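You operate a simulated robot arm through the tools that you are given. There is no shell and no other tool. Be economical: measure what you need, move in short steps, check, and stop when the job is done.

Carry out the task below with a simulated robot arm. There is one attempt and no reset: what you move stays moved.

TASK
Open the wire gauge, return the cards to the grey rack, switch off.
Fine: the red card is in the wire gauge, the yellow one in the blue rack; turn its knob open before the red card comes out.

The check looks at the end state, three seconds after you hand in, the way a careful person would. Anything else that was tipped, shoved, dropped, spilled or broken makes it a failure.

THE ROBOT
A 6-joint arm with a two-finger parallel gripper, fixed in place. Base frame: the origin is at the foot of the arm, x ahead of it, y to its left, z up; the work surface is at about z = 6. Lengths are in mm, angles in rad, forces in N, time in s.
With the tool pointing down near the work surface it reaches from about 140 to 580 mm from the base axis. Its first joint turns from -1.152 to 1.152 rad. Payload 2.1 kg.
The TCP is the grasp point between the finger pads, 30 mm short of the fingertips. In the tool frame z runs along the fingers and y along their closing line. The gripper opens to 94 mm. The fingers are 28 mm wide and 10 mm thick; the gripper's body (50 by 96 mm) begins 55 mm behind the TCP.
Orientation is told as [roll, pitch, yaw] about the base's x, y, z axes, in that order, counted from this pose: with the fingers straight down and closing along the base's y, the tool's x points along the base's -x, its y along +y and its z along -z.

THE INTERFACE
- The arm moves only by the tool move_arm. Its argument "motion" is a list that holds one entry, the list of rows, each a list of 7 numbers: the shift along the tool's x, y, z in mm, then the turn, a rotation vector about the tool's x, y, z in rad, then the finger opening in mm, from 0 to 94. In form: [[[tx, ty, tz, wx, wy, wz, gripper], ...]]. A call has 1 to 8 rows; each row shifts and turns the commanded pose from where the row before left it, along the tool's axes as they then stand. Rows are played at 5 a second. More than 50 mm and 0.15 rad between two rows, or a gripper value outside its range, and nothing of the call is played. Where a pose cannot be reached the arm comes as near as it can. A force on the tool above 40 N (or 10 N above the force at the start of the call, whichever is more), or a blocked arm, ends the call early, and 0.2 s more pass. Each finger travels about 72 mm/s and halts on what it meets, pressing with about 37 N; the grip force reading is that of the motor and also rises with nothing between the fingers. The clock runs only during rows and for 0.2 s after the last one: add rows that do not move to give the fingers time. It gives the time, the measured TCP pose, the force on the tool (base axes), the opening and the grip force at its end, in the units of the frame above (readings bear some noise).
- Cameras (640 x 400 px; columns grow to the right, rows downward): "scene" is fixed at [58.6, -374.4, 493]; the picture's right is [0.79, -0.61, 0.00], its down [-0.28, -0.36, -0.89] and it looks along [0.54, 0.70, -0.46] (base axes); focal length 262 px, centre (320, 200). "wrist" rides on the gripper at [76, 14, -102] in the tool frame; the picture's right is [-0.18, 0.98, 0.00], its down [-0.75, -0.14, -0.64] and it looks along [-0.63, -0.12, 0.77] (tool axes); focal length 243 px, centre (320, 200).
- camera(camera): a new picture of that camera. The clock stands still meanwhile.
- point_at(camera, pixels): there is no depth. For up to 12 entries [column, row, z] of the newest picture of that camera ("zoom" is the newest enlarged one), the place [x, y] in the base frame at which the ray of that pixel passes the height z, good to about 2 mm, but the place of the scene camera against the robot may be out by one fixed shift of up to 12 mm in any direction. The clock stands still meanwhile.
- zoom(camera, box): a new picture of the part [left, top, right, bottom] of that camera's present view, enlarged. The clock stands still meanwhile.
- close_job(): hands the job in; it is judged then, once.

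Keep the steps short. Do not move on a guess: measure, check each grasp and each placing, and mend mistakes. In all there are 80 turns and 34 pictures (those below and enlarged ones count). Leave the gripper open and the arm clear of the work at the hand-in unless told otherwise, and finish with a single line.

The tools are called after "Call:" as a command line: name --argument value ..., lists and objects as JSON in quotes. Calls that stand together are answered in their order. move_arm: Moves the arm, as the interface text tells. Its arguments: {"type":"object","properties":{"motion":{"type":"array"}},"required":["motion"]} The other tools are called the same way: camera (camera) takes a picture; point_at (camera, pixels) gives the place at which the rays of pixels pass given heights; zoom (camera, box) takes an enlarged picture of a part of a camera's view; close_job () hands the job in.

At the start:

```text
time_s: 0.0
tool_pos: [319.9, 100.9, 422.8]
tool_rot: [0.001, 0.0, 0.0]
wrist_force: [-1.0, 0.9, -0.5]
grip_width: 94.1
gripper_force: 0.0
```

scene: 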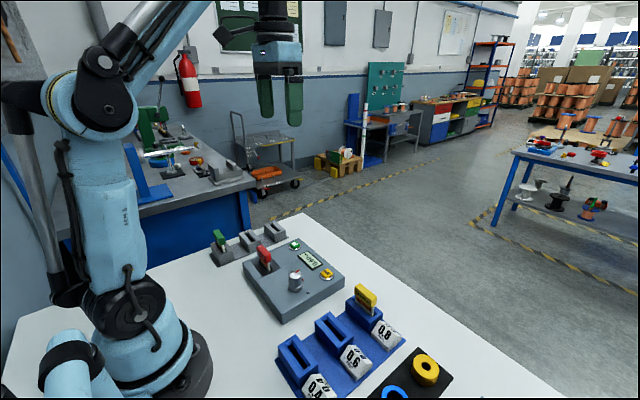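
wrist: 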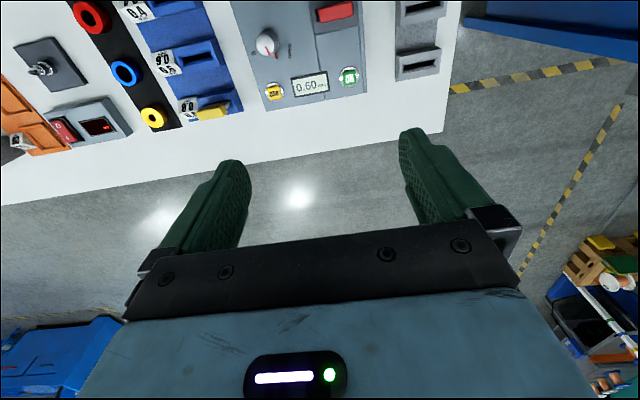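

I'll look closer at the gauge and the racks from both cameras.

Call:
zoom --camera "scene" --box '[200, 220, 360, 320]'

Call:
zoom --camera "wrist" --box '[0, 0, 460, 160]'

Call:
zoom --camera "scene" --box '[260, 270, 460, 400]'

```text
4.00 times, centred on (280, 270) of scene
```

zoom: 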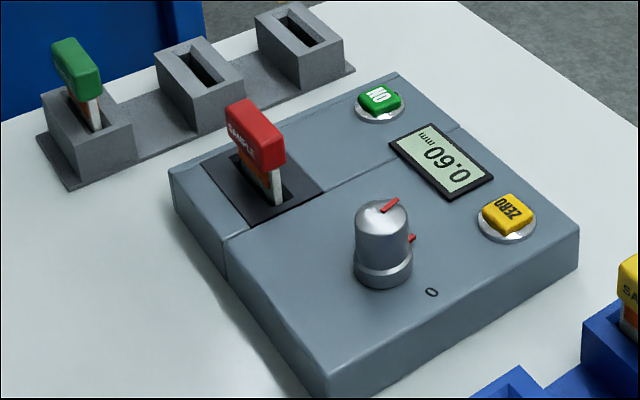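

```text
1.39 times, centred on (230, 80) of wrist
```

zoom: 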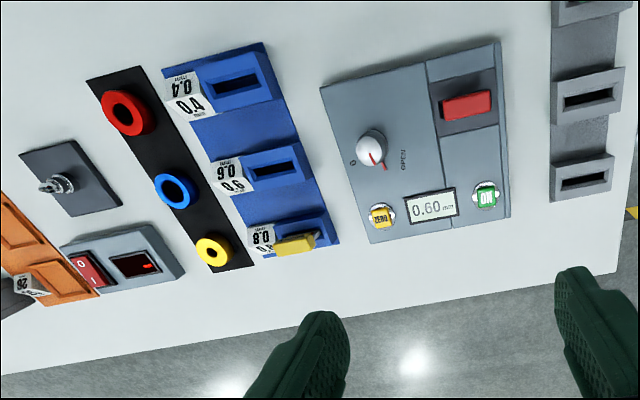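

```text
3.08 times, centred on (360, 335) of scene
```

zoom: 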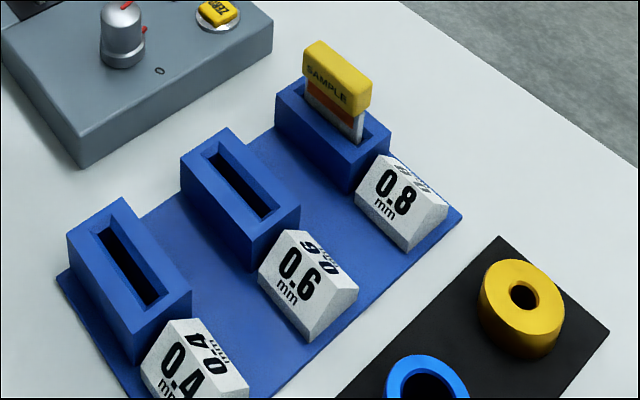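

I see red card at wrist (335,12), knob (268,42), ON (348,77), and a rocker box near (80,130). I'll measure these and the rack slots.

Call:
point_at --camera "wrist" --pixels '[[335, 12, 80], [267, 43, 70], [348, 77, 50], [274, 92, 50], [212, 112, 60], [420, 68, 40], [420, 10, 40], [80, 130, 20], [311, 86, 46], [105, 127, 20]]'

Call:
point_at --camera "scene" --pixels '[[295, 278, 75], [264, 253, 90], [276, 230, 36], [250, 239, 36], [220, 237, 70], [295, 244, 50], [327, 273, 50], [366, 295, 80]]'

```text
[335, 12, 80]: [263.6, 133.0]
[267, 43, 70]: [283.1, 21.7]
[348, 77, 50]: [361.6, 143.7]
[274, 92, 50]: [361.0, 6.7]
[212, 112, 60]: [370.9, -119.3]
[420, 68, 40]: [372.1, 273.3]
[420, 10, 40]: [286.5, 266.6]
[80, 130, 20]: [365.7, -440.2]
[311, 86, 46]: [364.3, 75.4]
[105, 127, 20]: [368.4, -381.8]
```

```text
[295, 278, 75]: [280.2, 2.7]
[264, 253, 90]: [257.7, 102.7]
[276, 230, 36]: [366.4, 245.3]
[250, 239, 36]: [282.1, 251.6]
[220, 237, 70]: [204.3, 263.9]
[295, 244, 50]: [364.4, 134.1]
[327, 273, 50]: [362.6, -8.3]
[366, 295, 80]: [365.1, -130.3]
```

Next I move the hand to look down on the gauge from nearer: 60 mm back and 100 mm lower.

Call:
move_arm --motion '[[[30, -10, 35, 0, 0, 0, 94], [30, -10, 35, 0, 0, 0, 94], [0, 0, 30, 0, 0, 0, 94], [0, 0, 0, 0, 0, 0, 94]]]'

Call:
zoom --camera "wrist" --box '[180, 0, 500, 200]'

```text
time_s: 1.0
tool_pos: [260.8, 82.1, 323.6]
tool_rot: [0.002, 0.0, -0.001]
wrist_force: [-0.2, -0.4, -0.1]
grip_width: 94.0
gripper_force: 0.1
```

```text
2.00 times, centred on (340, 100) of wrist
```

zoom: 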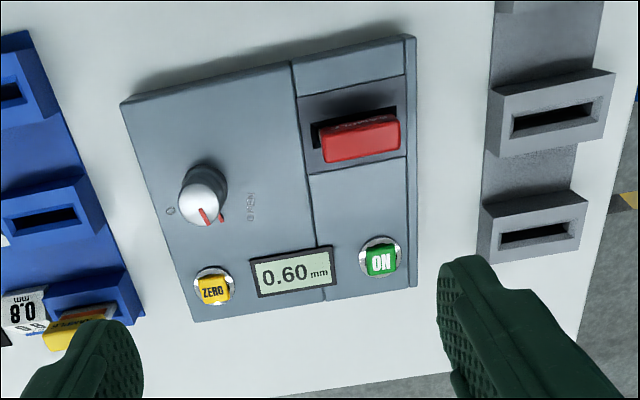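

I zoom in on the knob to read its marks.

Call:
zoom --camera "wrist" --box '[250, 70, 330, 120]'

Call:
zoom --camera "scene" --box '[276, 260, 324, 300]'

```text
8.00 times, centred on (290, 95) of wrist
```

zoom: 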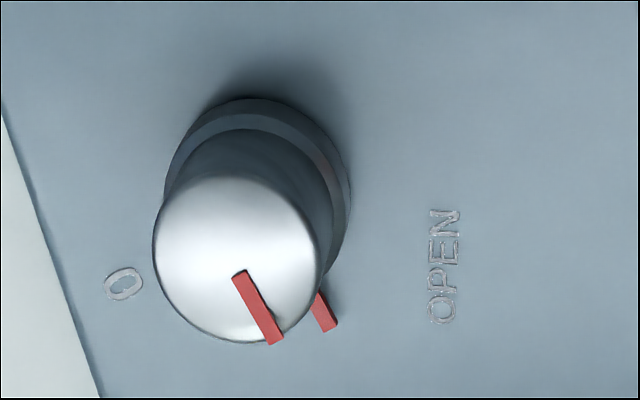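

```text
10.00 times, centred on (300, 280) of scene
```

zoom: 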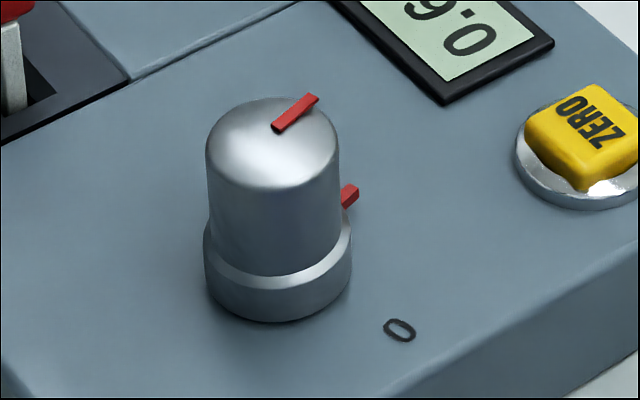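

The pointer points about +x, midway between "0" (−y side) and "OPEN" (+y side). I'll measure marks and heights, comparing this wrist view with the earlier one.

Call:
point_at --camera "wrist" --pixels '[[265.4, 105.6, 46], [305.6, 103.1, 46], [290.9, 110.2, 50], [282.3, 94.5, 50], [280, 99, 80], [370, 130, 50], [287, 143, 50], [360, 70, 90], [387, 17.5, 46], [388, 142.5, 46], [277.5, 160.5, 46], [240, 51, 46]]'

Call:
point_at --camera "wrist" --pixels '[[370, 130, 30], [370, 130, 70], [450, 117, 30], [450, 117, 46], [457, 60, 30], [457, 60, 46], [360, 70, 80], [360, 70, 100], [279, 98, 70], [279, 98, 90]]'

```text
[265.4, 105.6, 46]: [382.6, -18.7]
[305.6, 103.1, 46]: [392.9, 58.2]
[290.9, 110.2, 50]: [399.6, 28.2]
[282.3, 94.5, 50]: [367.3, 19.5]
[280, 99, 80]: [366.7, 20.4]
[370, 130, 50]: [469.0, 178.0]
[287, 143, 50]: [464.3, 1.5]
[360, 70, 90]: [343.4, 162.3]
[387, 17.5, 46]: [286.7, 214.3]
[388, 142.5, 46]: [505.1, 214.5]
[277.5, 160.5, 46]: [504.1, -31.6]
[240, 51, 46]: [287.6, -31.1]
```

```text
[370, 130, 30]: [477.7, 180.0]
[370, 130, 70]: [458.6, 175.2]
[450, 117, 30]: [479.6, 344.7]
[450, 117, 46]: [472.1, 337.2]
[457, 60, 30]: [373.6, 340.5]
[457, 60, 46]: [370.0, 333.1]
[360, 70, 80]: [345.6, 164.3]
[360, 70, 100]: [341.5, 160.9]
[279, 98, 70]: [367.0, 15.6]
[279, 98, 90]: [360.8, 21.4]
```

These don't match the earlier values, so the wrist reference is apparently still the start picture. I'll take a fresh wrist picture.

Call:
camera --camera "wrist"

Call:
point_at --camera "wrist" --pixels '[[265.4, 105.6, 46], [305.6, 103.1, 46], [290.9, 110.2, 50], [282.3, 94.5, 50], [280, 99, 80], [370, 130, 50], [287, 143, 50], [360, 70, 90], [387, 17.5, 46], [388, 142.5, 46], [277.5, 160.5, 46], [240, 51, 46]]'

Call:
point_at --camera "wrist" --pixels '[[370, 130, 30], [370, 130, 70], [450, 117, 30], [450, 117, 46], [457, 60, 30], [457, 60, 46], [360, 70, 80], [360, 70, 100], [279, 98, 70], [279, 98, 90]]'

```text
25 pictures are left
```

wrist: 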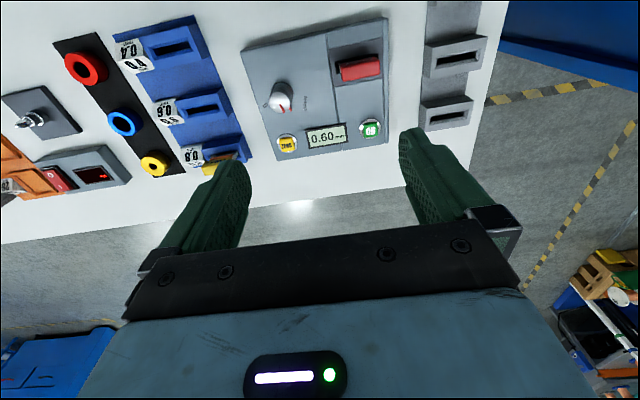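

```text
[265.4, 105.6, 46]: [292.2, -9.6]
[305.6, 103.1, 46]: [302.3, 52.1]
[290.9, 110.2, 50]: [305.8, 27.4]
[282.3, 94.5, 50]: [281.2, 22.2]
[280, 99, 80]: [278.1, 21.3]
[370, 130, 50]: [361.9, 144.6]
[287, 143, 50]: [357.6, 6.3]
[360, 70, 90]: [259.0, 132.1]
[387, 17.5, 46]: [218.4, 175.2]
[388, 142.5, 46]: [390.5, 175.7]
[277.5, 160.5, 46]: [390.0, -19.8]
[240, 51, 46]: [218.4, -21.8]
```

```text
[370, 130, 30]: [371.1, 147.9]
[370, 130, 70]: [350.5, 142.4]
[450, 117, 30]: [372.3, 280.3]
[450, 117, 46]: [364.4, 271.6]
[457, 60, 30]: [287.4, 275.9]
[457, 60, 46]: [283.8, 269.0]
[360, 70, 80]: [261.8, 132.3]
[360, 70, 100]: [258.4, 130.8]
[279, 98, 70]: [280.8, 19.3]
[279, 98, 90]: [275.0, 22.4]
```

The values now agree with the first view. I'll triangulate knob top, card head, slots, and ON between the wrist and scene cameras.

Call:
point_at --camera "wrist" --pixels '[[279.75, 101.9, 60], [279.75, 101.9, 80], [455.5, 60, 30], [455.5, 60, 50], [446.5, 117.5, 30], [446.5, 117.5, 50], [370, 131, 40], [370, 131, 60], [341, 66, 70], [380, 64, 70], [341, 79, 70], [380, 74, 70]]'

Call:
point_at --camera "scene" --pixels '[[295.2, 274.5, 60], [295.2, 274.5, 80], [251.25, 236.5, 30], [251.25, 236.5, 50], [275, 228, 30], [275, 228, 50], [295, 244.5, 40], [295, 244.5, 60], [343, 266, 46], [290, 319, 46], [243, 265, 46], [299, 240, 46]]'

```text
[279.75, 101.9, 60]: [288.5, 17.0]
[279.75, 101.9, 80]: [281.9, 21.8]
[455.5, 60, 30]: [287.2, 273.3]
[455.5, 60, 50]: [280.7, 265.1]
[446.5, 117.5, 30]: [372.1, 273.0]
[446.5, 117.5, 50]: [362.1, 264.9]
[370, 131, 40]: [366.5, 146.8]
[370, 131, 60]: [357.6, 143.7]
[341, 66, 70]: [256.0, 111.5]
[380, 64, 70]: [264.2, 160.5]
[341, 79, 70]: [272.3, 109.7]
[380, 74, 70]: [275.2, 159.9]
```

```text
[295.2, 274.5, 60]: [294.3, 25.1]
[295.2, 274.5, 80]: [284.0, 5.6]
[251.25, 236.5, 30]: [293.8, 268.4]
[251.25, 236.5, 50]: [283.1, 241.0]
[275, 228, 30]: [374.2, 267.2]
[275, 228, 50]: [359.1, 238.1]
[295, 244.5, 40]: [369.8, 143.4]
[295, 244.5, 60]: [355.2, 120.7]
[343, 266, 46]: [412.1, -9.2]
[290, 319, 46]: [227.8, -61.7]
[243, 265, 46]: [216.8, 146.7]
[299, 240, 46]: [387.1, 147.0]
```

Heights from the scene camera are uncertain by its fixed shift, so I go above the knob at (281, 21), TCP z≈160 (tips at 130), for a near wrist view.

Call:
move_arm --motion '[[[-10, -20, 30, 0, 0, 0, 94], [-10, -20, 35, 0, 0, 0, 94], [0, -21, 35, 0, 0, 0, 94], [0, 0, 33, 0, 0, 0, 94], [0, 0, 30, 0, 0, 0, 94], [0, 0, 0, 0, 0, 0, 94]]]'

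Call:
camera --camera "wrist"

```text
time_s: 2.4
tool_pos: [279.9, 20.1, 159.8]
tool_rot: [-0.001, 0.001, 0.001]
wrist_force: [0.4, -0.1, -0.2]
grip_width: 94.0
gripper_force: 0.1
```

```text
24 pictures are left
```

wrist: 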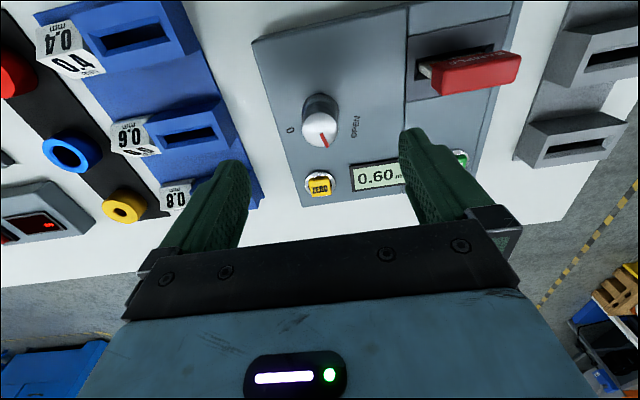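

Knob top is near (319,129), ZERO (320,186), gauge corner (253,42), card head (475,73). I measure them at two heights, for crossing with the previous view.

Call:
point_at --camera "wrist" --pixels '[[319, 129, 60], [319, 129, 80], [253, 42, 30], [253, 42, 50], [320, 186, 40], [320, 186, 60], [440, 97, 60], [440, 97, 80], [575, 147, 30], [575, 147, 50], [357, 130, 40], [290, 130, 40]]'

Call:
zoom --camera "wrist" --box '[260, 80, 420, 180]'

```text
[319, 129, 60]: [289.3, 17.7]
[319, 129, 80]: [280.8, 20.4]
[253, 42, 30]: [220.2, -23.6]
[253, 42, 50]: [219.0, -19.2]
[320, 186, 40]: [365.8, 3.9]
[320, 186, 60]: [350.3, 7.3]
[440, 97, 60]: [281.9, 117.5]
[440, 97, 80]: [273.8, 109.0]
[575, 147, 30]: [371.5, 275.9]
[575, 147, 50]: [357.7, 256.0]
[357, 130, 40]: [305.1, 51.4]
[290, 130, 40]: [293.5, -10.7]
```

```text
4.00 times, centred on (340, 130) of wrist
```

zoom: 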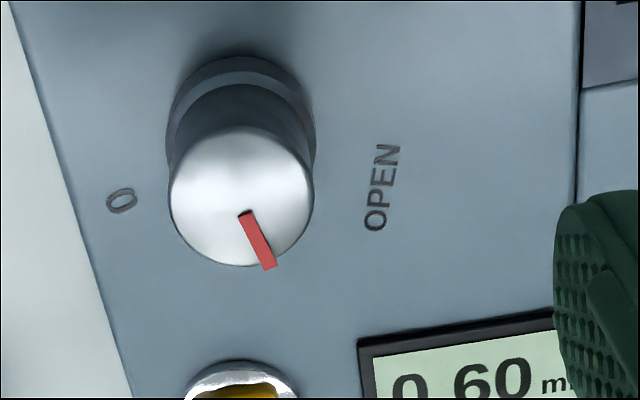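

Crossing views: knob top z≈68–74 at (285,19), rack slot tops z≈35, scene shift ≈ +10 in y. I lower onto the knob with TCP z≈84 (tips ≈54) and half-closed fingers.

Call:
move_arm --motion '[[[-4, -1, 25, 0, 0, 0, 60], [0, 0, 25, 0, 0, 0, 60], [0, 0, 16, 0, 0, 0, 60], [0, 0, 10, 0, 0, 0, 60], [0, 0, 0, 0, 0, 0, 60]]]'

Call:
camera --camera "wrist"

Call:
zoom --camera "scene" --box '[240, 210, 360, 310]'

```text
time_s: 3.6
tool_pos: [283.3, 19.5, 83.4]
tool_rot: [-0.001, 0.0, 0.001]
wrist_force: [-0.1, 0.4, 0.2]
grip_width: 60.1
gripper_force: 0.1
```

```text
22 pictures are left
```

wrist: 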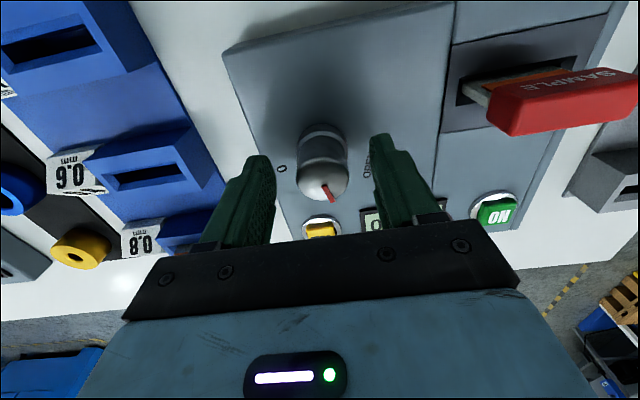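

```text
4.00 times, centred on (300, 260) of scene
```

zoom: 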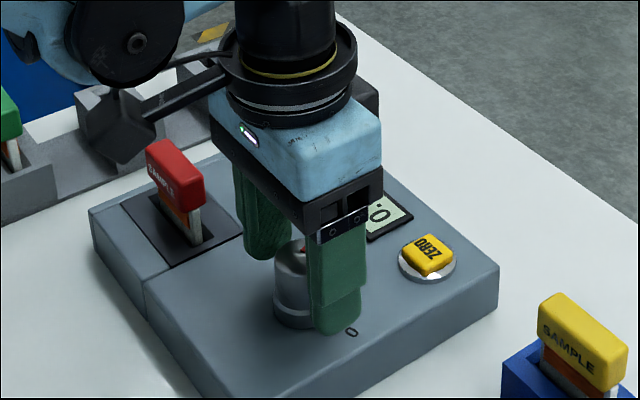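

The fingers straddle the knob, tips clear of the panel. I close on it.

Call:
move_arm --motion '[[[0, 0, 0, 0, 0, 0, 30], [0, 0, 0, 0, 0, 0, 24], [0, 0, 0, 0, 0, 0, 24], [0, 0, 0, 0, 0, 0, 24]]]'

```text
time_s: 4.6
tool_pos: [284.0, 19.2, 84.3]
tool_rot: [0.003, -0.002, 0.003]
wrist_force: [1.0, 20.0, -9.5]
grip_width: 32.3
gripper_force: 44.5
```

Gripped at 32.3 mm, with a 20 N sideways force, so the centre is slightly toward +y. I shift +1.5 mm to ease it.

Call:
move_arm --motion '[[[0, 1.5, 0, 0, 0, 0, 24], [0, 0, 0, 0, 0, 0, 24]]]'

```text
time_s: 5.2
tool_pos: [283.7, 19.5, 83.6]
tool_rot: [-0.001, 0.001, 0.001]
wrist_force: [-3.8, 1.3, 5.2]
grip_width: 31.8
gripper_force: 45.0
```

Balanced. Now I turn counter-clockwise seen from above (negative about tool z), 0.45 rad first.

Call:
move_arm --motion '[[[0, 0, 0, 0, 0, -0.1, 24], [0, 0, 0, 0, 0, -0.12, 24], [0, 0, 0, 0, 0, -0.12, 24], [0, 0, 0, 0, 0, -0.11, 24], [0, 0, 0, 0, 0, 0, 24]]]'

Call:
zoom --camera "wrist" --box '[200, 80, 520, 280]'

```text
time_s: 6.4
tool_pos: [283.6, 19.0, 83.3]
tool_rot: [-0.003, 0.0, 0.449]
wrist_force: [-0.1, -22.3, -5.9]
grip_width: 32.3
gripper_force: 45.2
```

```text
2.00 times, centred on (360, 180) of wrist
```

zoom: 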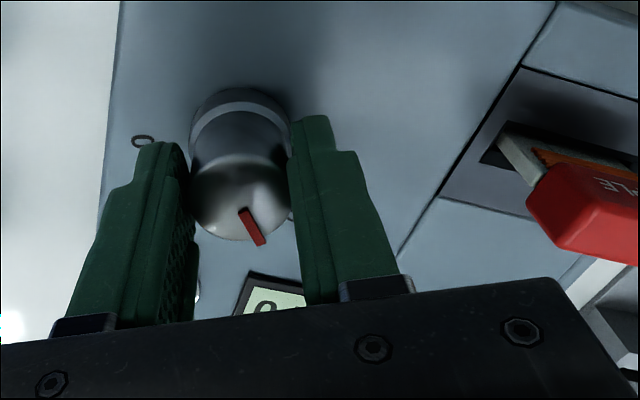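

The pointer kept its place relative to the fingers, so the knob turns with the hand. I continue by 0.5 rad.

Call:
move_arm --motion '[[[0, 0, 0, 0, 0, -0.1, 24], [0, 0, 0, 0, 0, -0.1, 24], [0, 0, 0, 0, 0, -0.1, 24], [0, 0, 0, 0, 0, -0.1, 24], [0, 0, 0, 0, 0, -0.1, 24], [0, 0, 0, 0, 0, 0, 24]]]'

Call:
zoom --camera "wrist" --box '[200, 80, 520, 280]'

Call:
zoom --camera "scene" --box '[240, 220, 360, 310]'

```text
time_s: 7.8
tool_pos: [284.4, 19.1, 85.2]
tool_rot: [-0.006, 0.003, 0.951]
wrist_force: [12.8, -28.1, -8.4]
grip_width: 31.9
gripper_force: 44.9
```

```text
2.00 times, centred on (360, 180) of wrist
```

zoom: 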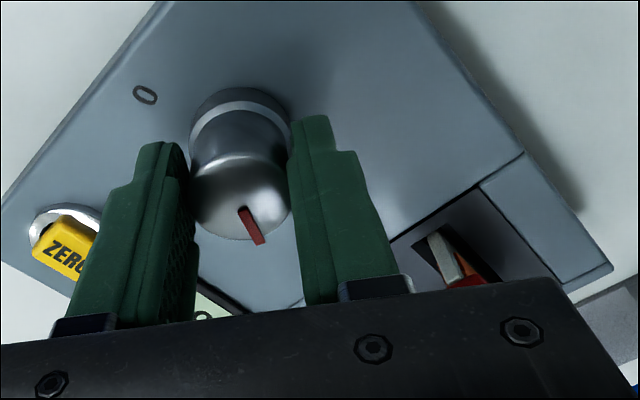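

```text
4.44 times, centred on (300, 265) of scene
```

zoom: 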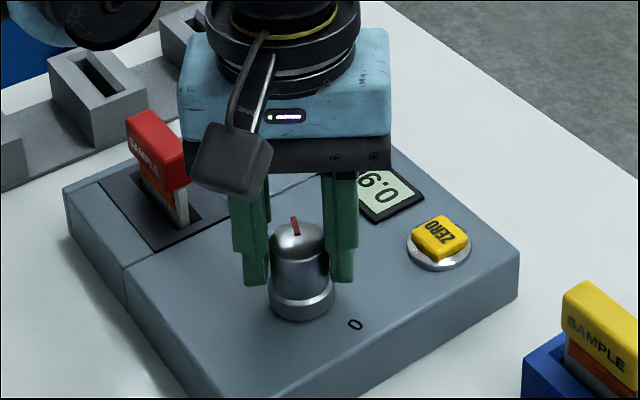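

The knob has turned 54°. I release, rise 70 mm, and check the pointer against OPEN.

Call:
move_arm --motion '[[[0, 0, 0, 0, 0, 0, 60], [0, 0, 0, 0, 0, 0, 60], [0, 0, -20, 0, 0, 0, 60], [0, 0, -30, 0, 0, 0, 60], [0, 0, -40, 0, 0, 0, 60], [0, 0, 0, 0, 0, 0, 60]]]'

Call:
zoom --camera "wrist" --box '[220, 50, 460, 200]'

```text
time_s: 9.2
tool_pos: [283.0, 18.2, 174.0]
tool_rot: [0.002, -0.002, 0.95]
wrist_force: [-0.1, 0.2, 0.0]
grip_width: 60.3
gripper_force: 0.1
```

```text
2.67 times, centred on (340, 125) of wrist
```

zoom: 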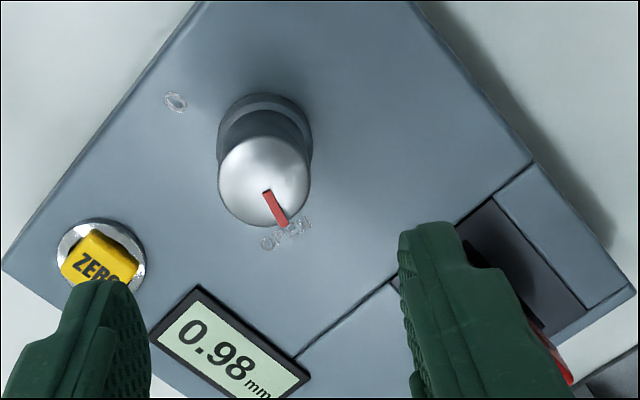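

The display now reads 0.98 and the pointer sits at OPEN. Next I turn to yaw 90° (fingers closing along x) and move above the red card at about (265, 132).

Call:
move_arm --motion '[[[0, 0, 0, 0, 0, -0.124, 60], [0, 0, 0, 0, 0, -0.124, 60], [0, 0, 0, 0, 0, -0.124, 60], [0, 0, 0, 0, 0, -0.124, 60], [0, 0, 0, 0, 0, -0.125, 60], [-38, 6, 0, 0, 0, 0, 60], [-38, 6, 0, 0, 0, 0, 60], [-38, 6, 0, 0, 0, 0, 60]]]'

Call:
camera --camera "wrist"

```text
time_s: 11.0
tool_pos: [265.5, 135.8, 174.7]
tool_rot: [-0.002, 0.0, 1.571]
wrist_force: [0.3, -0.3, -0.1]
grip_width: 59.8
gripper_force: 0.0
```

```text
16 pictures are left
```

wrist: 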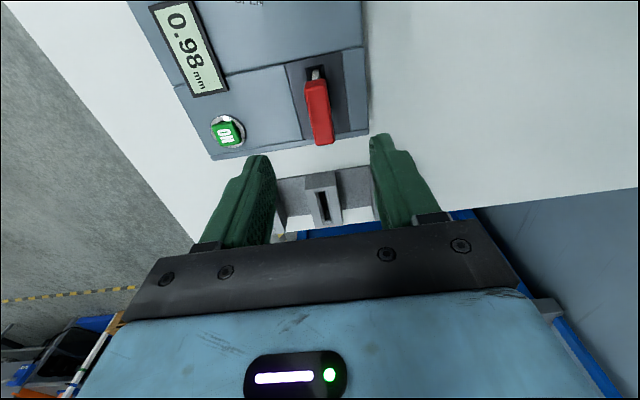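

I see the card head from about (316,80) to (323,140). I measure it at several heights, plus scene rays of the same card (head top ends) and the middle slot (325,206).

Call:
point_at --camera "wrist" --pixels '[[316, 81, 70], [316, 81, 85], [323, 140, 70], [323, 140, 85], [318, 110, 70], [318, 110, 85], [317, 73, 45], [325, 206, 36], [306, 110, 80], [330, 110, 80], [226, 132, 46]]'

Call:
point_at --camera "scene" --pixels '[[258.5, 247.5, 75], [258.5, 247.5, 85], [267.5, 255, 75], [267.5, 255, 85], [261, 261, 65], [249, 239.5, 75]]'

```text
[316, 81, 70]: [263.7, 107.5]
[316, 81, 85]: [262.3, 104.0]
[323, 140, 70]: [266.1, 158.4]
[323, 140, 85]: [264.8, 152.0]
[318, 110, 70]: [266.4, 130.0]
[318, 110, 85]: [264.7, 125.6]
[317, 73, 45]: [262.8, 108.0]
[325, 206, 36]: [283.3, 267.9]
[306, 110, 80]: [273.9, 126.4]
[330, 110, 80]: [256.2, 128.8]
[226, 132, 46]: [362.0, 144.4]
```

```text
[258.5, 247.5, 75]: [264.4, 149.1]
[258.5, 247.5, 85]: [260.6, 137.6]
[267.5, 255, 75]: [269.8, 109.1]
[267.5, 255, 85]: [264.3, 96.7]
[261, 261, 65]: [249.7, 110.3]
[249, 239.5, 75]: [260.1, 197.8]
```

Head centre is about (264.7, 131), spanning roughly z 62–82. I lower with open fingers to TCP z≈92 (tips 62) and then look.

Call:
move_arm --motion '[[[5, 1, 20, 0, 0, 0, 60], [0, 0, 25, 0, 0, 0, 60], [0, 0, 20, 0, 0, 0, 60], [0, 0, 18, 0, 0, 0, 60], [0, 0, 0, 0, 0, 0, 60]]]'

Call:
zoom --camera "scene" --box '[220, 210, 320, 280]'

Call:
camera --camera "wrist"

```text
time_s: 12.2
tool_pos: [265.9, 130.0, 91.4]
tool_rot: [0.001, -0.001, 1.57]
wrist_force: [-0.2, -0.5, -0.8]
grip_width: 60.0
gripper_force: 0.2
```

```text
5.71 times, centred on (270, 245) of scene
```

zoom: 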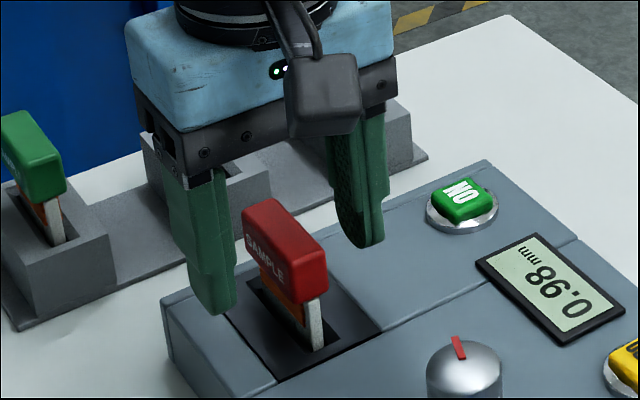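

```text
14 pictures are left
```

wrist: 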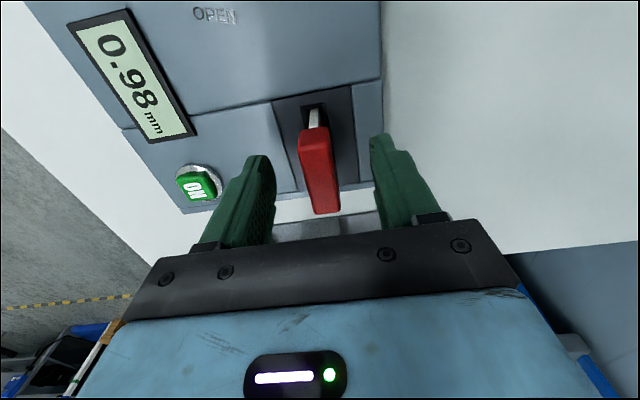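

The fingers straddle the red head properly, clear of the recess. I close.

Call:
move_arm --motion '[[[0, 0, 0, 0, 0, 0, 30], [0, 0, 0, 0, 0, 0, 20], [0, 0, 0, 0, 0, 0, 10], [0, 0, 0, 0, 0, 0, 10], [0, 0, 0, 0, 0, 0, 10]]]'

```text
time_s: 13.4
tool_pos: [264.5, 130.0, 91.2]
tool_rot: [0.001, 0.0, 1.571]
wrist_force: [-0.1, 0.3, 0.1]
grip_width: 16.7
gripper_force: 37.1
```

Gripped at 16.7 mm with no side force. I lift gently.

Call:
move_arm --motion '[[[0, 0, -4, 0, 0, 0, 10], [0, 0, -8, 0, 0, 0, 10], [0, 0, -15, 0, 0, 0, 10], [0, 0, -25, 0, 0, 0, 10], [0, 0, -30, 0, 0, 0, 10], [0, 0, 0, 0, 0, 0, 10]]]'

Call:
zoom --camera "scene" --box '[200, 180, 320, 270]'

```text
time_s: 14.8
tool_pos: [264.2, 130.7, 172.8]
tool_rot: [-0.001, 0.0, 1.571]
wrist_force: [0.2, -0.4, -0.6]
grip_width: 16.8
gripper_force: 36.7
```

```text
4.44 times, centred on (260, 225) of scene
```

zoom: 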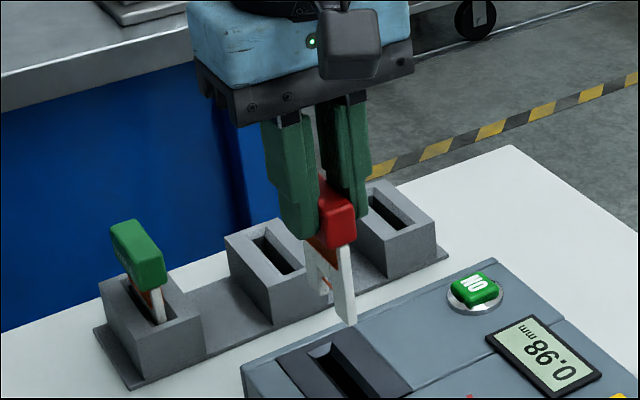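

The red card is clear. I carry it past the grey rack to about (285, 328) so the camera looks straight down on the middle slot without the card in the way.

Call:
move_arm --motion '[[[-40, -4, -10, 0, 0, 0, 10], [-40, -4, 0, 0, 0, 0, 10], [-40, -4, 0, 0, 0, 0, 10], [-40, -4, 0, 0, 0, 0, 10], [-38, -4, 0, 0, 0, 0, 10], [0, 0, 0, 0, 0, 0, 10]]]'

Call:
camera --camera "wrist"

```text
time_s: 16.2
tool_pos: [282.9, 328.7, 182.5]
tool_rot: [0.0, -0.002, 1.571]
wrist_force: [-0.4, -0.3, -0.2]
grip_width: 16.8
gripper_force: 37.0
```

```text
12 pictures are left
```

wrist: 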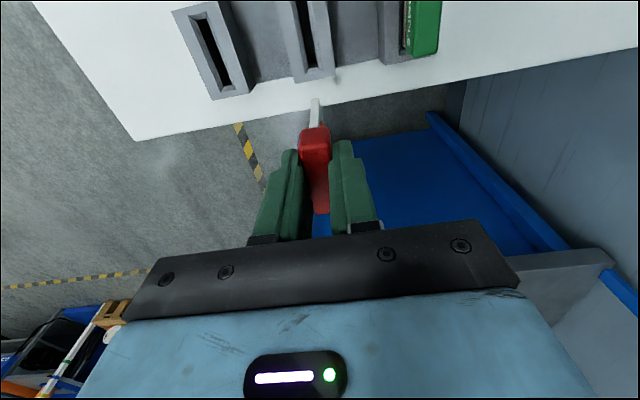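

The right-hand slot (x≈370) is fully in view and the middle one mostly. I zoom to read their edges.

Call:
zoom --camera "wrist" --box '[160, 0, 352, 120]'

```text
3.33 times, centred on (256, 60) of wrist
```

zoom: 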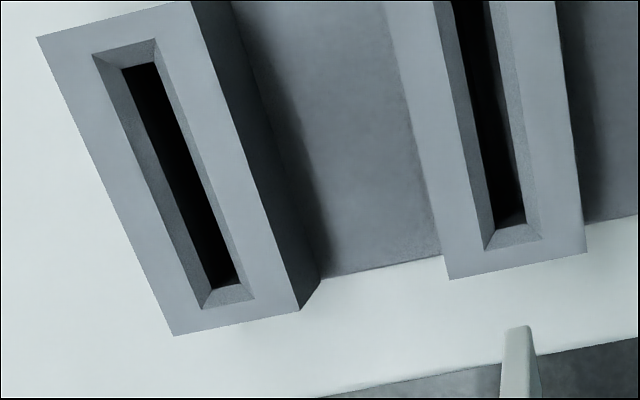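

I measure chamfer and block corners of both slots (rim at z≈36) and the card's plate tip.

Call:
point_at --camera "zoom" --pixels '[[93, 55, 36], [155, 38, 36], [252, 297, 36], [201, 308, 36], [38, 37, 36], [300, 310, 36], [173, 335, 36], [450, 280, 36], [586, 252, 36], [487, 248, 36], [542, 237, 36], [455, 5, 36]]'

Call:
point_at --camera "zoom" --pixels '[[93, 55, 46], [155, 38, 46], [252, 297, 46], [201, 308, 46], [450, 280, 46], [586, 252, 46], [518, 330, 130], [518, 330, 115], [505, 330, 120], [530, 330, 120]]'

```text
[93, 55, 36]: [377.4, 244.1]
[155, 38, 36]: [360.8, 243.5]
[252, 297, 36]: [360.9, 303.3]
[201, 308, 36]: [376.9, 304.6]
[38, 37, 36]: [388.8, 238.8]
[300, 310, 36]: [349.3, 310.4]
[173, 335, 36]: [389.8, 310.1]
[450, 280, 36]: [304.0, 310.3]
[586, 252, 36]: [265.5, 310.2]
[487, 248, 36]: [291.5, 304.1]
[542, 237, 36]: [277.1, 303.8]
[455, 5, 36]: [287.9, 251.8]
```

```text
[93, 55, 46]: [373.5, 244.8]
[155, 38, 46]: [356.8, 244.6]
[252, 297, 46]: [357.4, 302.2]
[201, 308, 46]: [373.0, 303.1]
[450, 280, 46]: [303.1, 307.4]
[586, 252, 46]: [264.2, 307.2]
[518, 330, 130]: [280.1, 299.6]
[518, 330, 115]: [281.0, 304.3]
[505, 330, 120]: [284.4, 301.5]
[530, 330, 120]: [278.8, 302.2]
```

Rim at z≈36: middle slot centre (284.5, 274), right slot centre (369, 274), chamfer about 15 × 60 mm. I move the red card over the middle slot and lower to TCP z≈120.

Call:
move_arm --motion '[[[28, -0.8, 0, 0, 0, 0, 10], [27.2, -0.8, 0, 0, 0, 0, 10], [0, 0, 30, 0, 0, 0, 10], [0, 0, 32, 0, 0, 0, 10], [0, 0, 0, 0, 0, 0, 10]]]'

Call:
zoom --camera "scene" --box '[200, 190, 300, 260]'

```text
time_s: 17.4
tool_pos: [287.3, 272.1, 120.8]
tool_rot: [0.002, -0.004, 1.57]
wrist_force: [0.8, 0.5, -0.6]
grip_width: 16.8
gripper_force: 37.2
```

```text
5.71 times, centred on (250, 225) of scene
```

zoom: 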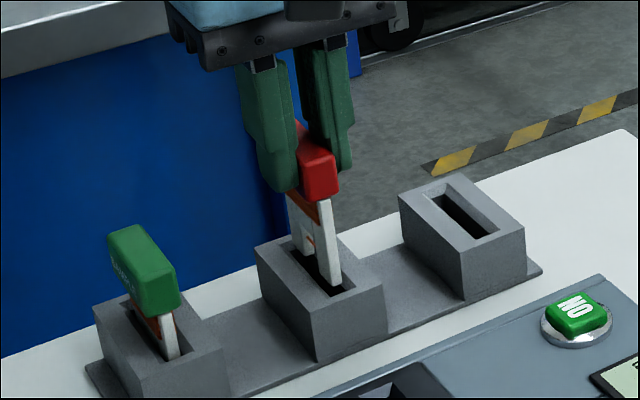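

The plate hangs just above the middle slot. The x reading is 287, so I settle and re-read.

Call:
move_arm --motion '[[[0, 0, 0, 0, 0, 0, 10]]]'

```text
time_s: 17.8
tool_pos: [285.7, 272.7, 122.1]
tool_rot: [-0.001, -0.001, 1.571]
wrist_force: [-0.3, 0.0, -0.4]
grip_width: 16.8
gripper_force: 37.1
```

Readings carry ~1 mm noise. I trim x by −0.7 and lower 14 mm slowly.

Call:
move_arm --motion '[[[0, 0.7, 3, 0, 0, 0, 10], [0, 0, 4, 0, 0, 0, 10], [0, 0, 4, 0, 0, 0, 10], [0, 0, 3, 0, 0, 0, 10], [0, 0, 0, 0, 0, 0, 10]]]'

```text
time_s: 19.0
tool_pos: [285.6, 271.6, 107.1]
tool_rot: [0.0, 0.003, 1.569]
wrist_force: [0.0, -11.6, 2.2]
grip_width: 16.7
gripper_force: 37.0
```

A −11.6 N force along y: the plate's +y edge rides on the chamfer. I shift 2 mm toward −y and re-read.

Call:
move_arm --motion '[[[2, 0, 0, 0, 0, 0, 10], [0, 0, 0, 0, 0, 0, 10]]]'

```text
time_s: 19.6
tool_pos: [285.8, 271.6, 107.1]
tool_rot: [-0.002, -0.003, 1.571]
wrist_force: [0.4, -1.1, -0.5]
grip_width: 16.7
gripper_force: 36.7
```

Relieved. I lower further in small steps.

Call:
move_arm --motion '[[[0, 0, 3, 0, 0, 0, 10], [0, 0, 3, 0, 0, 0, 10], [0, 0, 3, 0, 0, 0, 10], [0, 0, 3, 0, 0, 0, 10], [0, 0, 0, 0, 0, 0, 10]]]'

```text
time_s: 20.8
tool_pos: [285.3, 270.6, 95.1]
tool_rot: [-0.001, 0.0, 1.571]
wrist_force: [0.2, 0.1, -0.1]
grip_width: 16.8
gripper_force: 37.1
```

No force; it is sliding in. I continue down until it seats.

Call:
move_arm --motion '[[[0, 0, 3, 0, 0, 0, 10], [0, 0, 3, 0, 0, 0, 10], [0, 0, 2, 0, 0, 0, 10], [0, 0, 0, 0, 0, 0, 10]]]'

Call:
zoom --camera "scene" --box '[200, 190, 300, 260]'

```text
time_s: 21.8
tool_pos: [285.4, 270.8, 86.7]
tool_rot: [0.0, 0.0, 1.572]
wrist_force: [-0.8, -0.4, 25.4]
grip_width: 16.8
gripper_force: 37.0
```

```text
5.71 times, centred on (250, 225) of scene
```

zoom: 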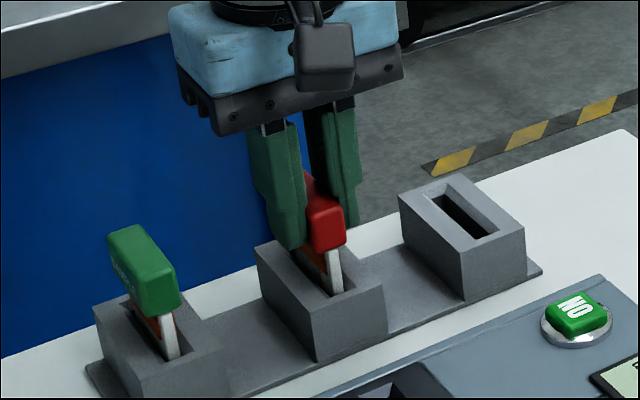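

25 N upward: seated, standing as high as the green card. I release and rise straight up.

Call:
move_arm --motion '[[[0, 0, -1, 0, 0, 0, 16], [0, 0, 0, 0, 0, 0, 50], [0, 0, 0, 0, 0, 0, 50], [0, 0, -15, 0, 0, 0, 50], [0, 0, -30, 0, 0, 0, 50], [0, 0, -40, 0, 0, 0, 50], [0, 0, 0, 0, 0, 0, 50]]]'

```text
time_s: 23.4
tool_pos: [285.9, 270.7, 173.7]
tool_rot: [-0.001, -0.001, 1.571]
wrist_force: [-0.6, -0.2, -0.1]
grip_width: 50.1
gripper_force: 0.0
```

Released. I travel at this height to the yellow card region, aiming near (366, −100).

Call:
move_arm --motion '[[[46, -10, 0, 0, 0, 0, 60], [46, -10, 0, 0, 0, 0, 60], [46, -10, 0, 0, 0, 0, 60], [46, -10, 0, 0, 0, 0, 60], [46, -10, 0, 0, 0, 0, 60], [46, -10, 0, 0, 0, 0, 60], [46, -10, 0, 0, 0, 0, 60], [46, -10, 0, 0, 0, 0, 60]]]'

Call:
camera --camera "wrist"

```text
time_s: 25.2
tool_pos: [364.4, -100.0, 173.4]
tool_rot: [0.001, -0.001, 1.573]
wrist_force: [-0.1, 0.6, 0.0]
grip_width: 60.2
gripper_force: 0.1
```

```text
8 pictures are left
```

wrist: 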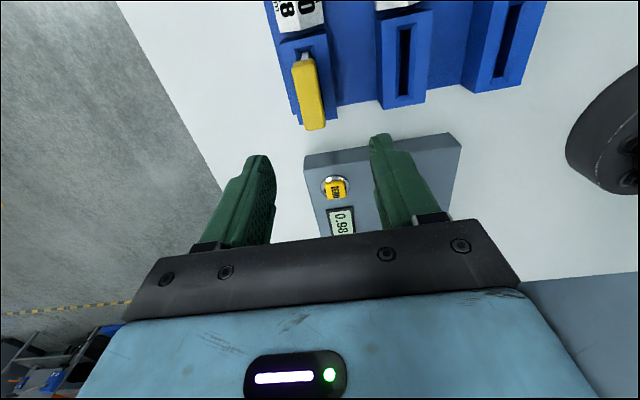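

Yellow head runs from about (303,60) to (315,130). I measure it, and cross with the scene ray.

Call:
point_at --camera "wrist" --pixels '[[303, 61, 58], [315, 129, 78], [308, 95, 65], [308, 95, 80], [293, 64, 78], [319, 62, 78], [304, 129, 78], [325, 126, 78]]'

Call:
point_at --camera "scene" --pixels '[[359, 285, 78], [375, 298.5, 78], [375.5, 307, 58], [366, 291, 78], [366, 291, 68]]'

```text
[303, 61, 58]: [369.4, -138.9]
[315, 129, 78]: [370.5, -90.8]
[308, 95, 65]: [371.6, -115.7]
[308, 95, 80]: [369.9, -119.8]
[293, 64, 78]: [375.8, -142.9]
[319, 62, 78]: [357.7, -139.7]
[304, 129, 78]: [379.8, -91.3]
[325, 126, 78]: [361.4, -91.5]
```

```text
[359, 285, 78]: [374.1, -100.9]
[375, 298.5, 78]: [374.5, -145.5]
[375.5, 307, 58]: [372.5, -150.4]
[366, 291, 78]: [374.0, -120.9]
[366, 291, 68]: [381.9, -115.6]
```

Yellow head centre is about (370, −115). I descend open to TCP z≈90 (tips 60), then check.

Call:
move_arm --motion '[[[15, -5.6, 20, 0, 0, 0, 60], [0, 0, 25, 0, 0, 0, 60], [0, 0, 20, 0, 0, 0, 60], [0, 0, 18, 0, 0, 0, 60], [0, 0, 0, 0, 0, 0, 60]]]'

Call:
zoom --camera "scene" --box '[310, 250, 430, 340]'

```text
time_s: 26.4
tool_pos: [370.5, -112.0, 89.4]
tool_rot: [0.0, 0.0, 1.57]
wrist_force: [0.1, -0.3, -0.2]
grip_width: 60.0
gripper_force: 0.0
```

```text
4.44 times, centred on (370, 295) of scene
```

zoom: 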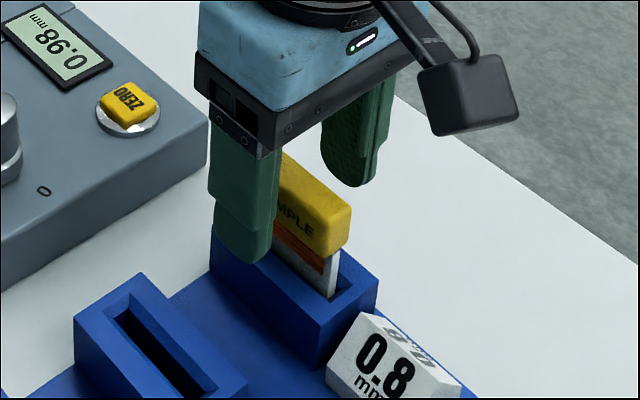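

The fingers straddle the yellow head above the blue rim. I close and lift gently.

Call:
move_arm --motion '[[[1.5, 0, 0, 0, 0, 0, 30], [0, 0, 0, 0, 0, 0, 20], [0, 0, 0, 0, 0, 0, 10], [0, 0, 0, 0, 0, 0, 10], [0, 0, 0, 0, 0, 0, 10]]]'

```text
time_s: 27.6
tool_pos: [371.7, -114.0, 90.8]
tool_rot: [-0.002, -0.001, 1.57]
wrist_force: [0.3, -0.1, -0.5]
grip_width: 16.8
gripper_force: 37.0
```

Gripped at 16.8 mm, no side force. I lift.

Call:
move_arm --motion '[[[0, 0, -4, 0, 0, 0, 10], [0, 0, -8, 0, 0, 0, 10], [0, 0, -15, 0, 0, 0, 10], [0, 0, -25, 0, 0, 0, 10], [0, 0, -30, 0, 0, 0, 10], [0, 0, -18, 0, 0, 0, 10], [0, 0, 0, 0, 0, 0, 10]]]'

```text
time_s: 29.2
tool_pos: [371.8, -113.5, 188.8]
tool_rot: [0.0, 0.001, 1.571]
wrist_force: [0.1, -0.5, 0.1]
grip_width: 16.9
gripper_force: 37.0
```

Lifted. I carry it along y to about (369.5, 272).

Call:
move_arm --motion '[[[-48, 0.3, 0, 0, 0, 0, 10], [-48, 0.3, 0, 0, 0, 0, 10], [-48, 0.3, 0, 0, 0, 0, 10], [-48, 0.3, 0, 0, 0, 0, 10], [-48, 0.3, 0, 0, 0, 0, 10], [-48, 0.3, 0, 0, 0, 0, 10], [-48, 0.3, 0, 0, 0, 0, 10], [-48, 0.2, 0, 0, 0, 0, 10]]]'

Call:
move_arm --motion '[[[-1.5, 0, 20, 0, 0, 0, 10], [0, 0, 24, 0, 0, 0, 10], [0, 0, 20, 0, 0, 0, 10], [0, 0, 0, 0, 0, 0, 10], [0, 0, 0, 0, 0, 0, 10]]]'

Call:
zoom --camera "scene" --box '[220, 180, 320, 250]'

```text
time_s: 31.0
tool_pos: [368.8, 270.0, 190.0]
tool_rot: [0.0, 0.0, 1.569]
wrist_force: [-0.2, -0.3, -1.0]
grip_width: 16.7
gripper_force: 37.3
```

```text
time_s: 32.2
tool_pos: [369.2, 272.1, 126.5]
tool_rot: [0.002, 0.0, 1.57]
wrist_force: [-0.1, 0.5, 0.2]
grip_width: 16.6
gripper_force: 37.0
```

```text
5.71 times, centred on (270, 215) of scene
```

zoom: 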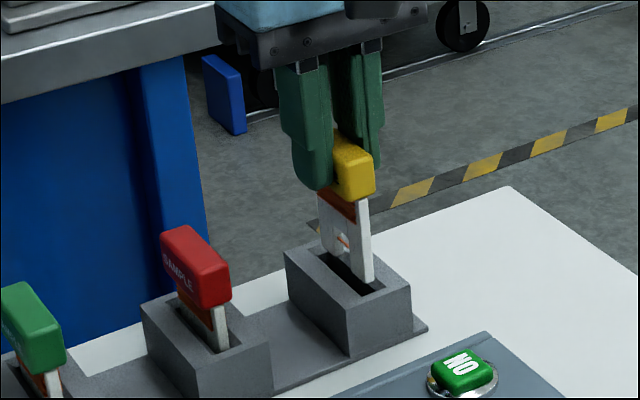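

The red card stands well in the middle slot; the yellow is aligned over the right slot. I lower 18 mm slowly.

Call:
move_arm --motion '[[[0, 0, 4, 0, 0, 0, 10], [0, 0, 4, 0, 0, 0, 10], [0, 0, 4, 0, 0, 0, 10], [0, 0, 3, 0, 0, 0, 10], [0, 0, 3, 0, 0, 0, 10], [0, 0, 0, 0, 0, 0, 10]]]'

```text
time_s: 33.6
tool_pos: [368.2, 273.5, 108.9]
tool_rot: [0.001, -0.003, 1.573]
wrist_force: [-0.5, 17.5, 4.3]
grip_width: 17.1
gripper_force: 36.6
```

+17.5 N along y: the −y edge touches the chamfer. I shift 2 mm toward +y.

Call:
move_arm --motion '[[[-2, 0, -1, 0, 0, 0, 10], [0, 0, 0, 0, 0, 0, 10]]]'

```text
time_s: 34.2
tool_pos: [369.2, 274.2, 109.9]
tool_rot: [-0.001, 0.0, 1.569]
wrist_force: [0.1, 5.5, -2.7]
grip_width: 16.6
gripper_force: 37.0
```

Still 5.5 N; 0.8 mm more, then lower 8 mm.

Call:
move_arm --motion '[[[-0.8, 0, 0, 0, 0, 0, 10], [0, 0, 3, 0, 0, 0, 10], [0, 0, 3, 0, 0, 0, 10], [0, 0, 3, 0, 0, 0, 10], [0, 0, 0, 0, 0, 0, 10]]]'

```text
time_s: 35.4
tool_pos: [369.6, 273.7, 100.3]
tool_rot: [-0.003, -0.001, 1.57]
wrist_force: [-0.4, 0.6, -0.3]
grip_width: 17.0
gripper_force: 36.9
```

Free and sliding in. I continue down to the seat.

Call:
move_arm --motion '[[[0, 0, 3, 0, 0, 0, 10], [0, 0, 3, 0, 0, 0, 10], [0, 0, 3, 0, 0, 0, 10], [0, 0, 0, 0, 0, 0, 10]]]'

```text
time_s: 36.4
tool_pos: [370.1, 274.4, 91.8]
tool_rot: [-0.001, 0.001, 1.569]
wrist_force: [-0.3, 0.2, -0.4]
grip_width: 16.7
gripper_force: 37.5
```

No contact yet; I go on in 1.5 mm steps.

Call:
move_arm --motion '[[[0, 0, 1.5, 0, 0, 0, 10], [0, 0, 1.5, 0, 0, 0, 10], [0, 0, 0, 0, 0, 0, 10]]]'

```text
time_s: 37.2
tool_pos: [368.4, 275.9, 89.2]
tool_rot: [-0.001, -0.002, 1.57]
wrist_force: [1.4, 2.1, 23.4]
grip_width: 16.7
gripper_force: 37.1
```

23 N upward: seated. I release and rise.

Call:
move_arm --motion '[[[0, 0, -1, 0, 0, 0, 16], [0, 0, 0, 0, 0, 0, 50], [0, 0, 0, 0, 0, 0, 50], [0, 0, -15, 0, 0, 0, 50], [0, 0, -30, 0, 0, 0, 50], [0, 0, -40, 0, 0, 0, 50], [0, 0, 0, 0, 0, 0, 50]]]'

Call:
zoom --camera "scene" --box '[200, 200, 360, 300]'

```text
time_s: 38.8
tool_pos: [369.4, 274.7, 174.4]
tool_rot: [0.0, -0.001, 1.569]
wrist_force: [-0.2, -0.9, -0.1]
grip_width: 50.1
gripper_force: 0.1
```

```text
4.00 times, centred on (280, 250) of scene
```

zoom: 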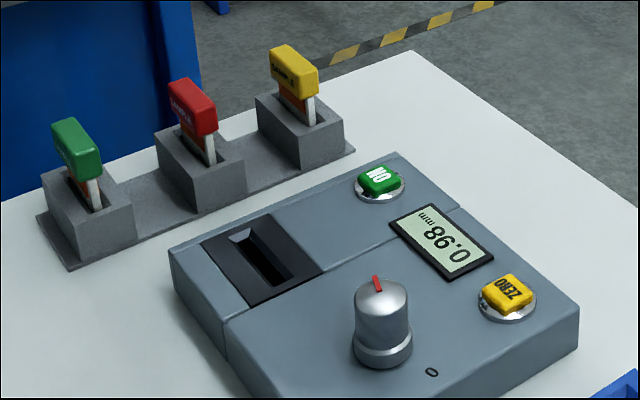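

All three cards stand in the grey rack. Next is the ON button at (362.5, 145), top ≈ z 47: close fingers, move above it, lower to TCP z≈86 (tips 56).

Call:
move_arm --motion '[[[44, 2.3, 0, 0, 0, 0, 20], [43, 2.3, 0, 0, 0, 0, 0], [43, 2.3, 0, 0, 0, 0, 0], [0, 0, 30, 0, 0, 0, 0], [0, 0, 35, 0, 0, 0, 0], [0, 0, 23, 0, 0, 0, 0], [0, 0, 0, 0, 0, 0, 0], [0, 0, 0, 0, 0, 0, 0]]]'

Call:
zoom --camera "scene" --box '[240, 210, 360, 300]'

```text
time_s: 40.6
tool_pos: [362.3, 145.3, 85.6]
tool_rot: [-0.001, -0.001, 1.572]
wrist_force: [-0.8, 0.3, -0.4]
grip_width: 0.0
gripper_force: 32.7
```

```text
4.44 times, centred on (300, 255) of scene
```

zoom: 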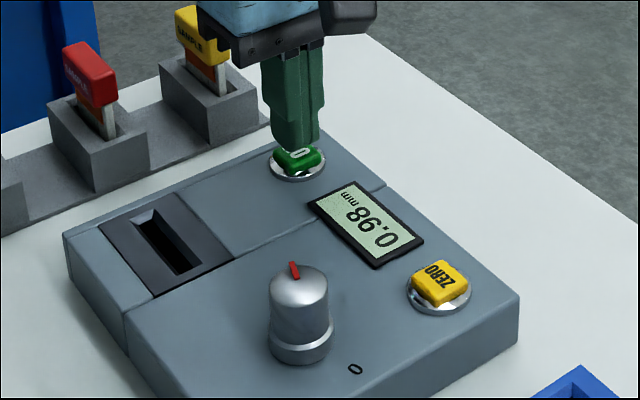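

Closed tips are right above the ON button. I press down in 2 mm steps and watch the force.

Call:
move_arm --motion '[[[0, 0, 2, 0, 0, 0, 0], [0, 0, 2, 0, 0, 0, 0], [0, 0, 2, 0, 0, 0, 0], [0, 0, 2, 0, 0, 0, 0]]]'

```text
time_s: 41.6
tool_pos: [362.0, 144.3, 78.2]
tool_rot: [-0.001, -0.002, 1.57]
wrist_force: [-0.3, 0.8, 0.1]
grip_width: 0.0
gripper_force: 32.8
```

Call:
move_arm --motion '[[[0, 0, 1.5, 0, 0, 0, 0], [0, 0, 1.5, 0, 0, 0, 0]]]'

```text
time_s: 42.2
tool_pos: [363.3, 145.6, 76.2]
tool_rot: [-0.001, 0.001, 1.572]
wrist_force: [0.7, -0.2, 1.4]
grip_width: 0.0
gripper_force: 33.0
```

Light touch (≈1–2 N) at tip z≈46. I press 3 mm further.

Call:
move_arm --motion '[[[0, 0, 1.5, 0, 0, 0, 0], [0, 0, 1.5, 0, 0, 0, 0]]]'

```text
time_s: 42.8
tool_pos: [362.7, 145.0, 72.0]
tool_rot: [-0.001, -0.002, 1.57]
wrist_force: [0.5, 0.1, 7.7]
grip_width: 0.1
gripper_force: 33.1
```

The button yields, 7.7 N. I check the display.

Call:
zoom --camera "scene" --box '[240, 210, 360, 300]'

```text
4.44 times, centred on (300, 255) of scene
```

zoom: 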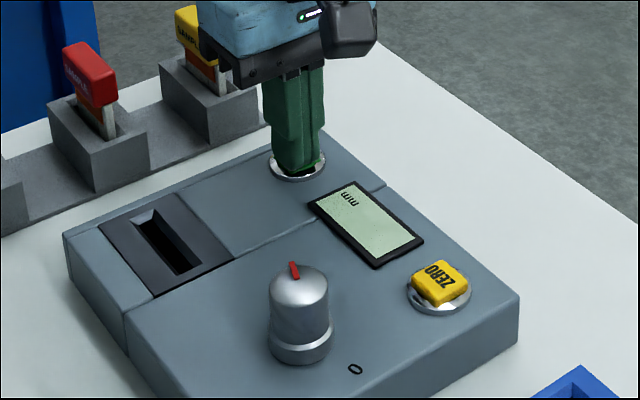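

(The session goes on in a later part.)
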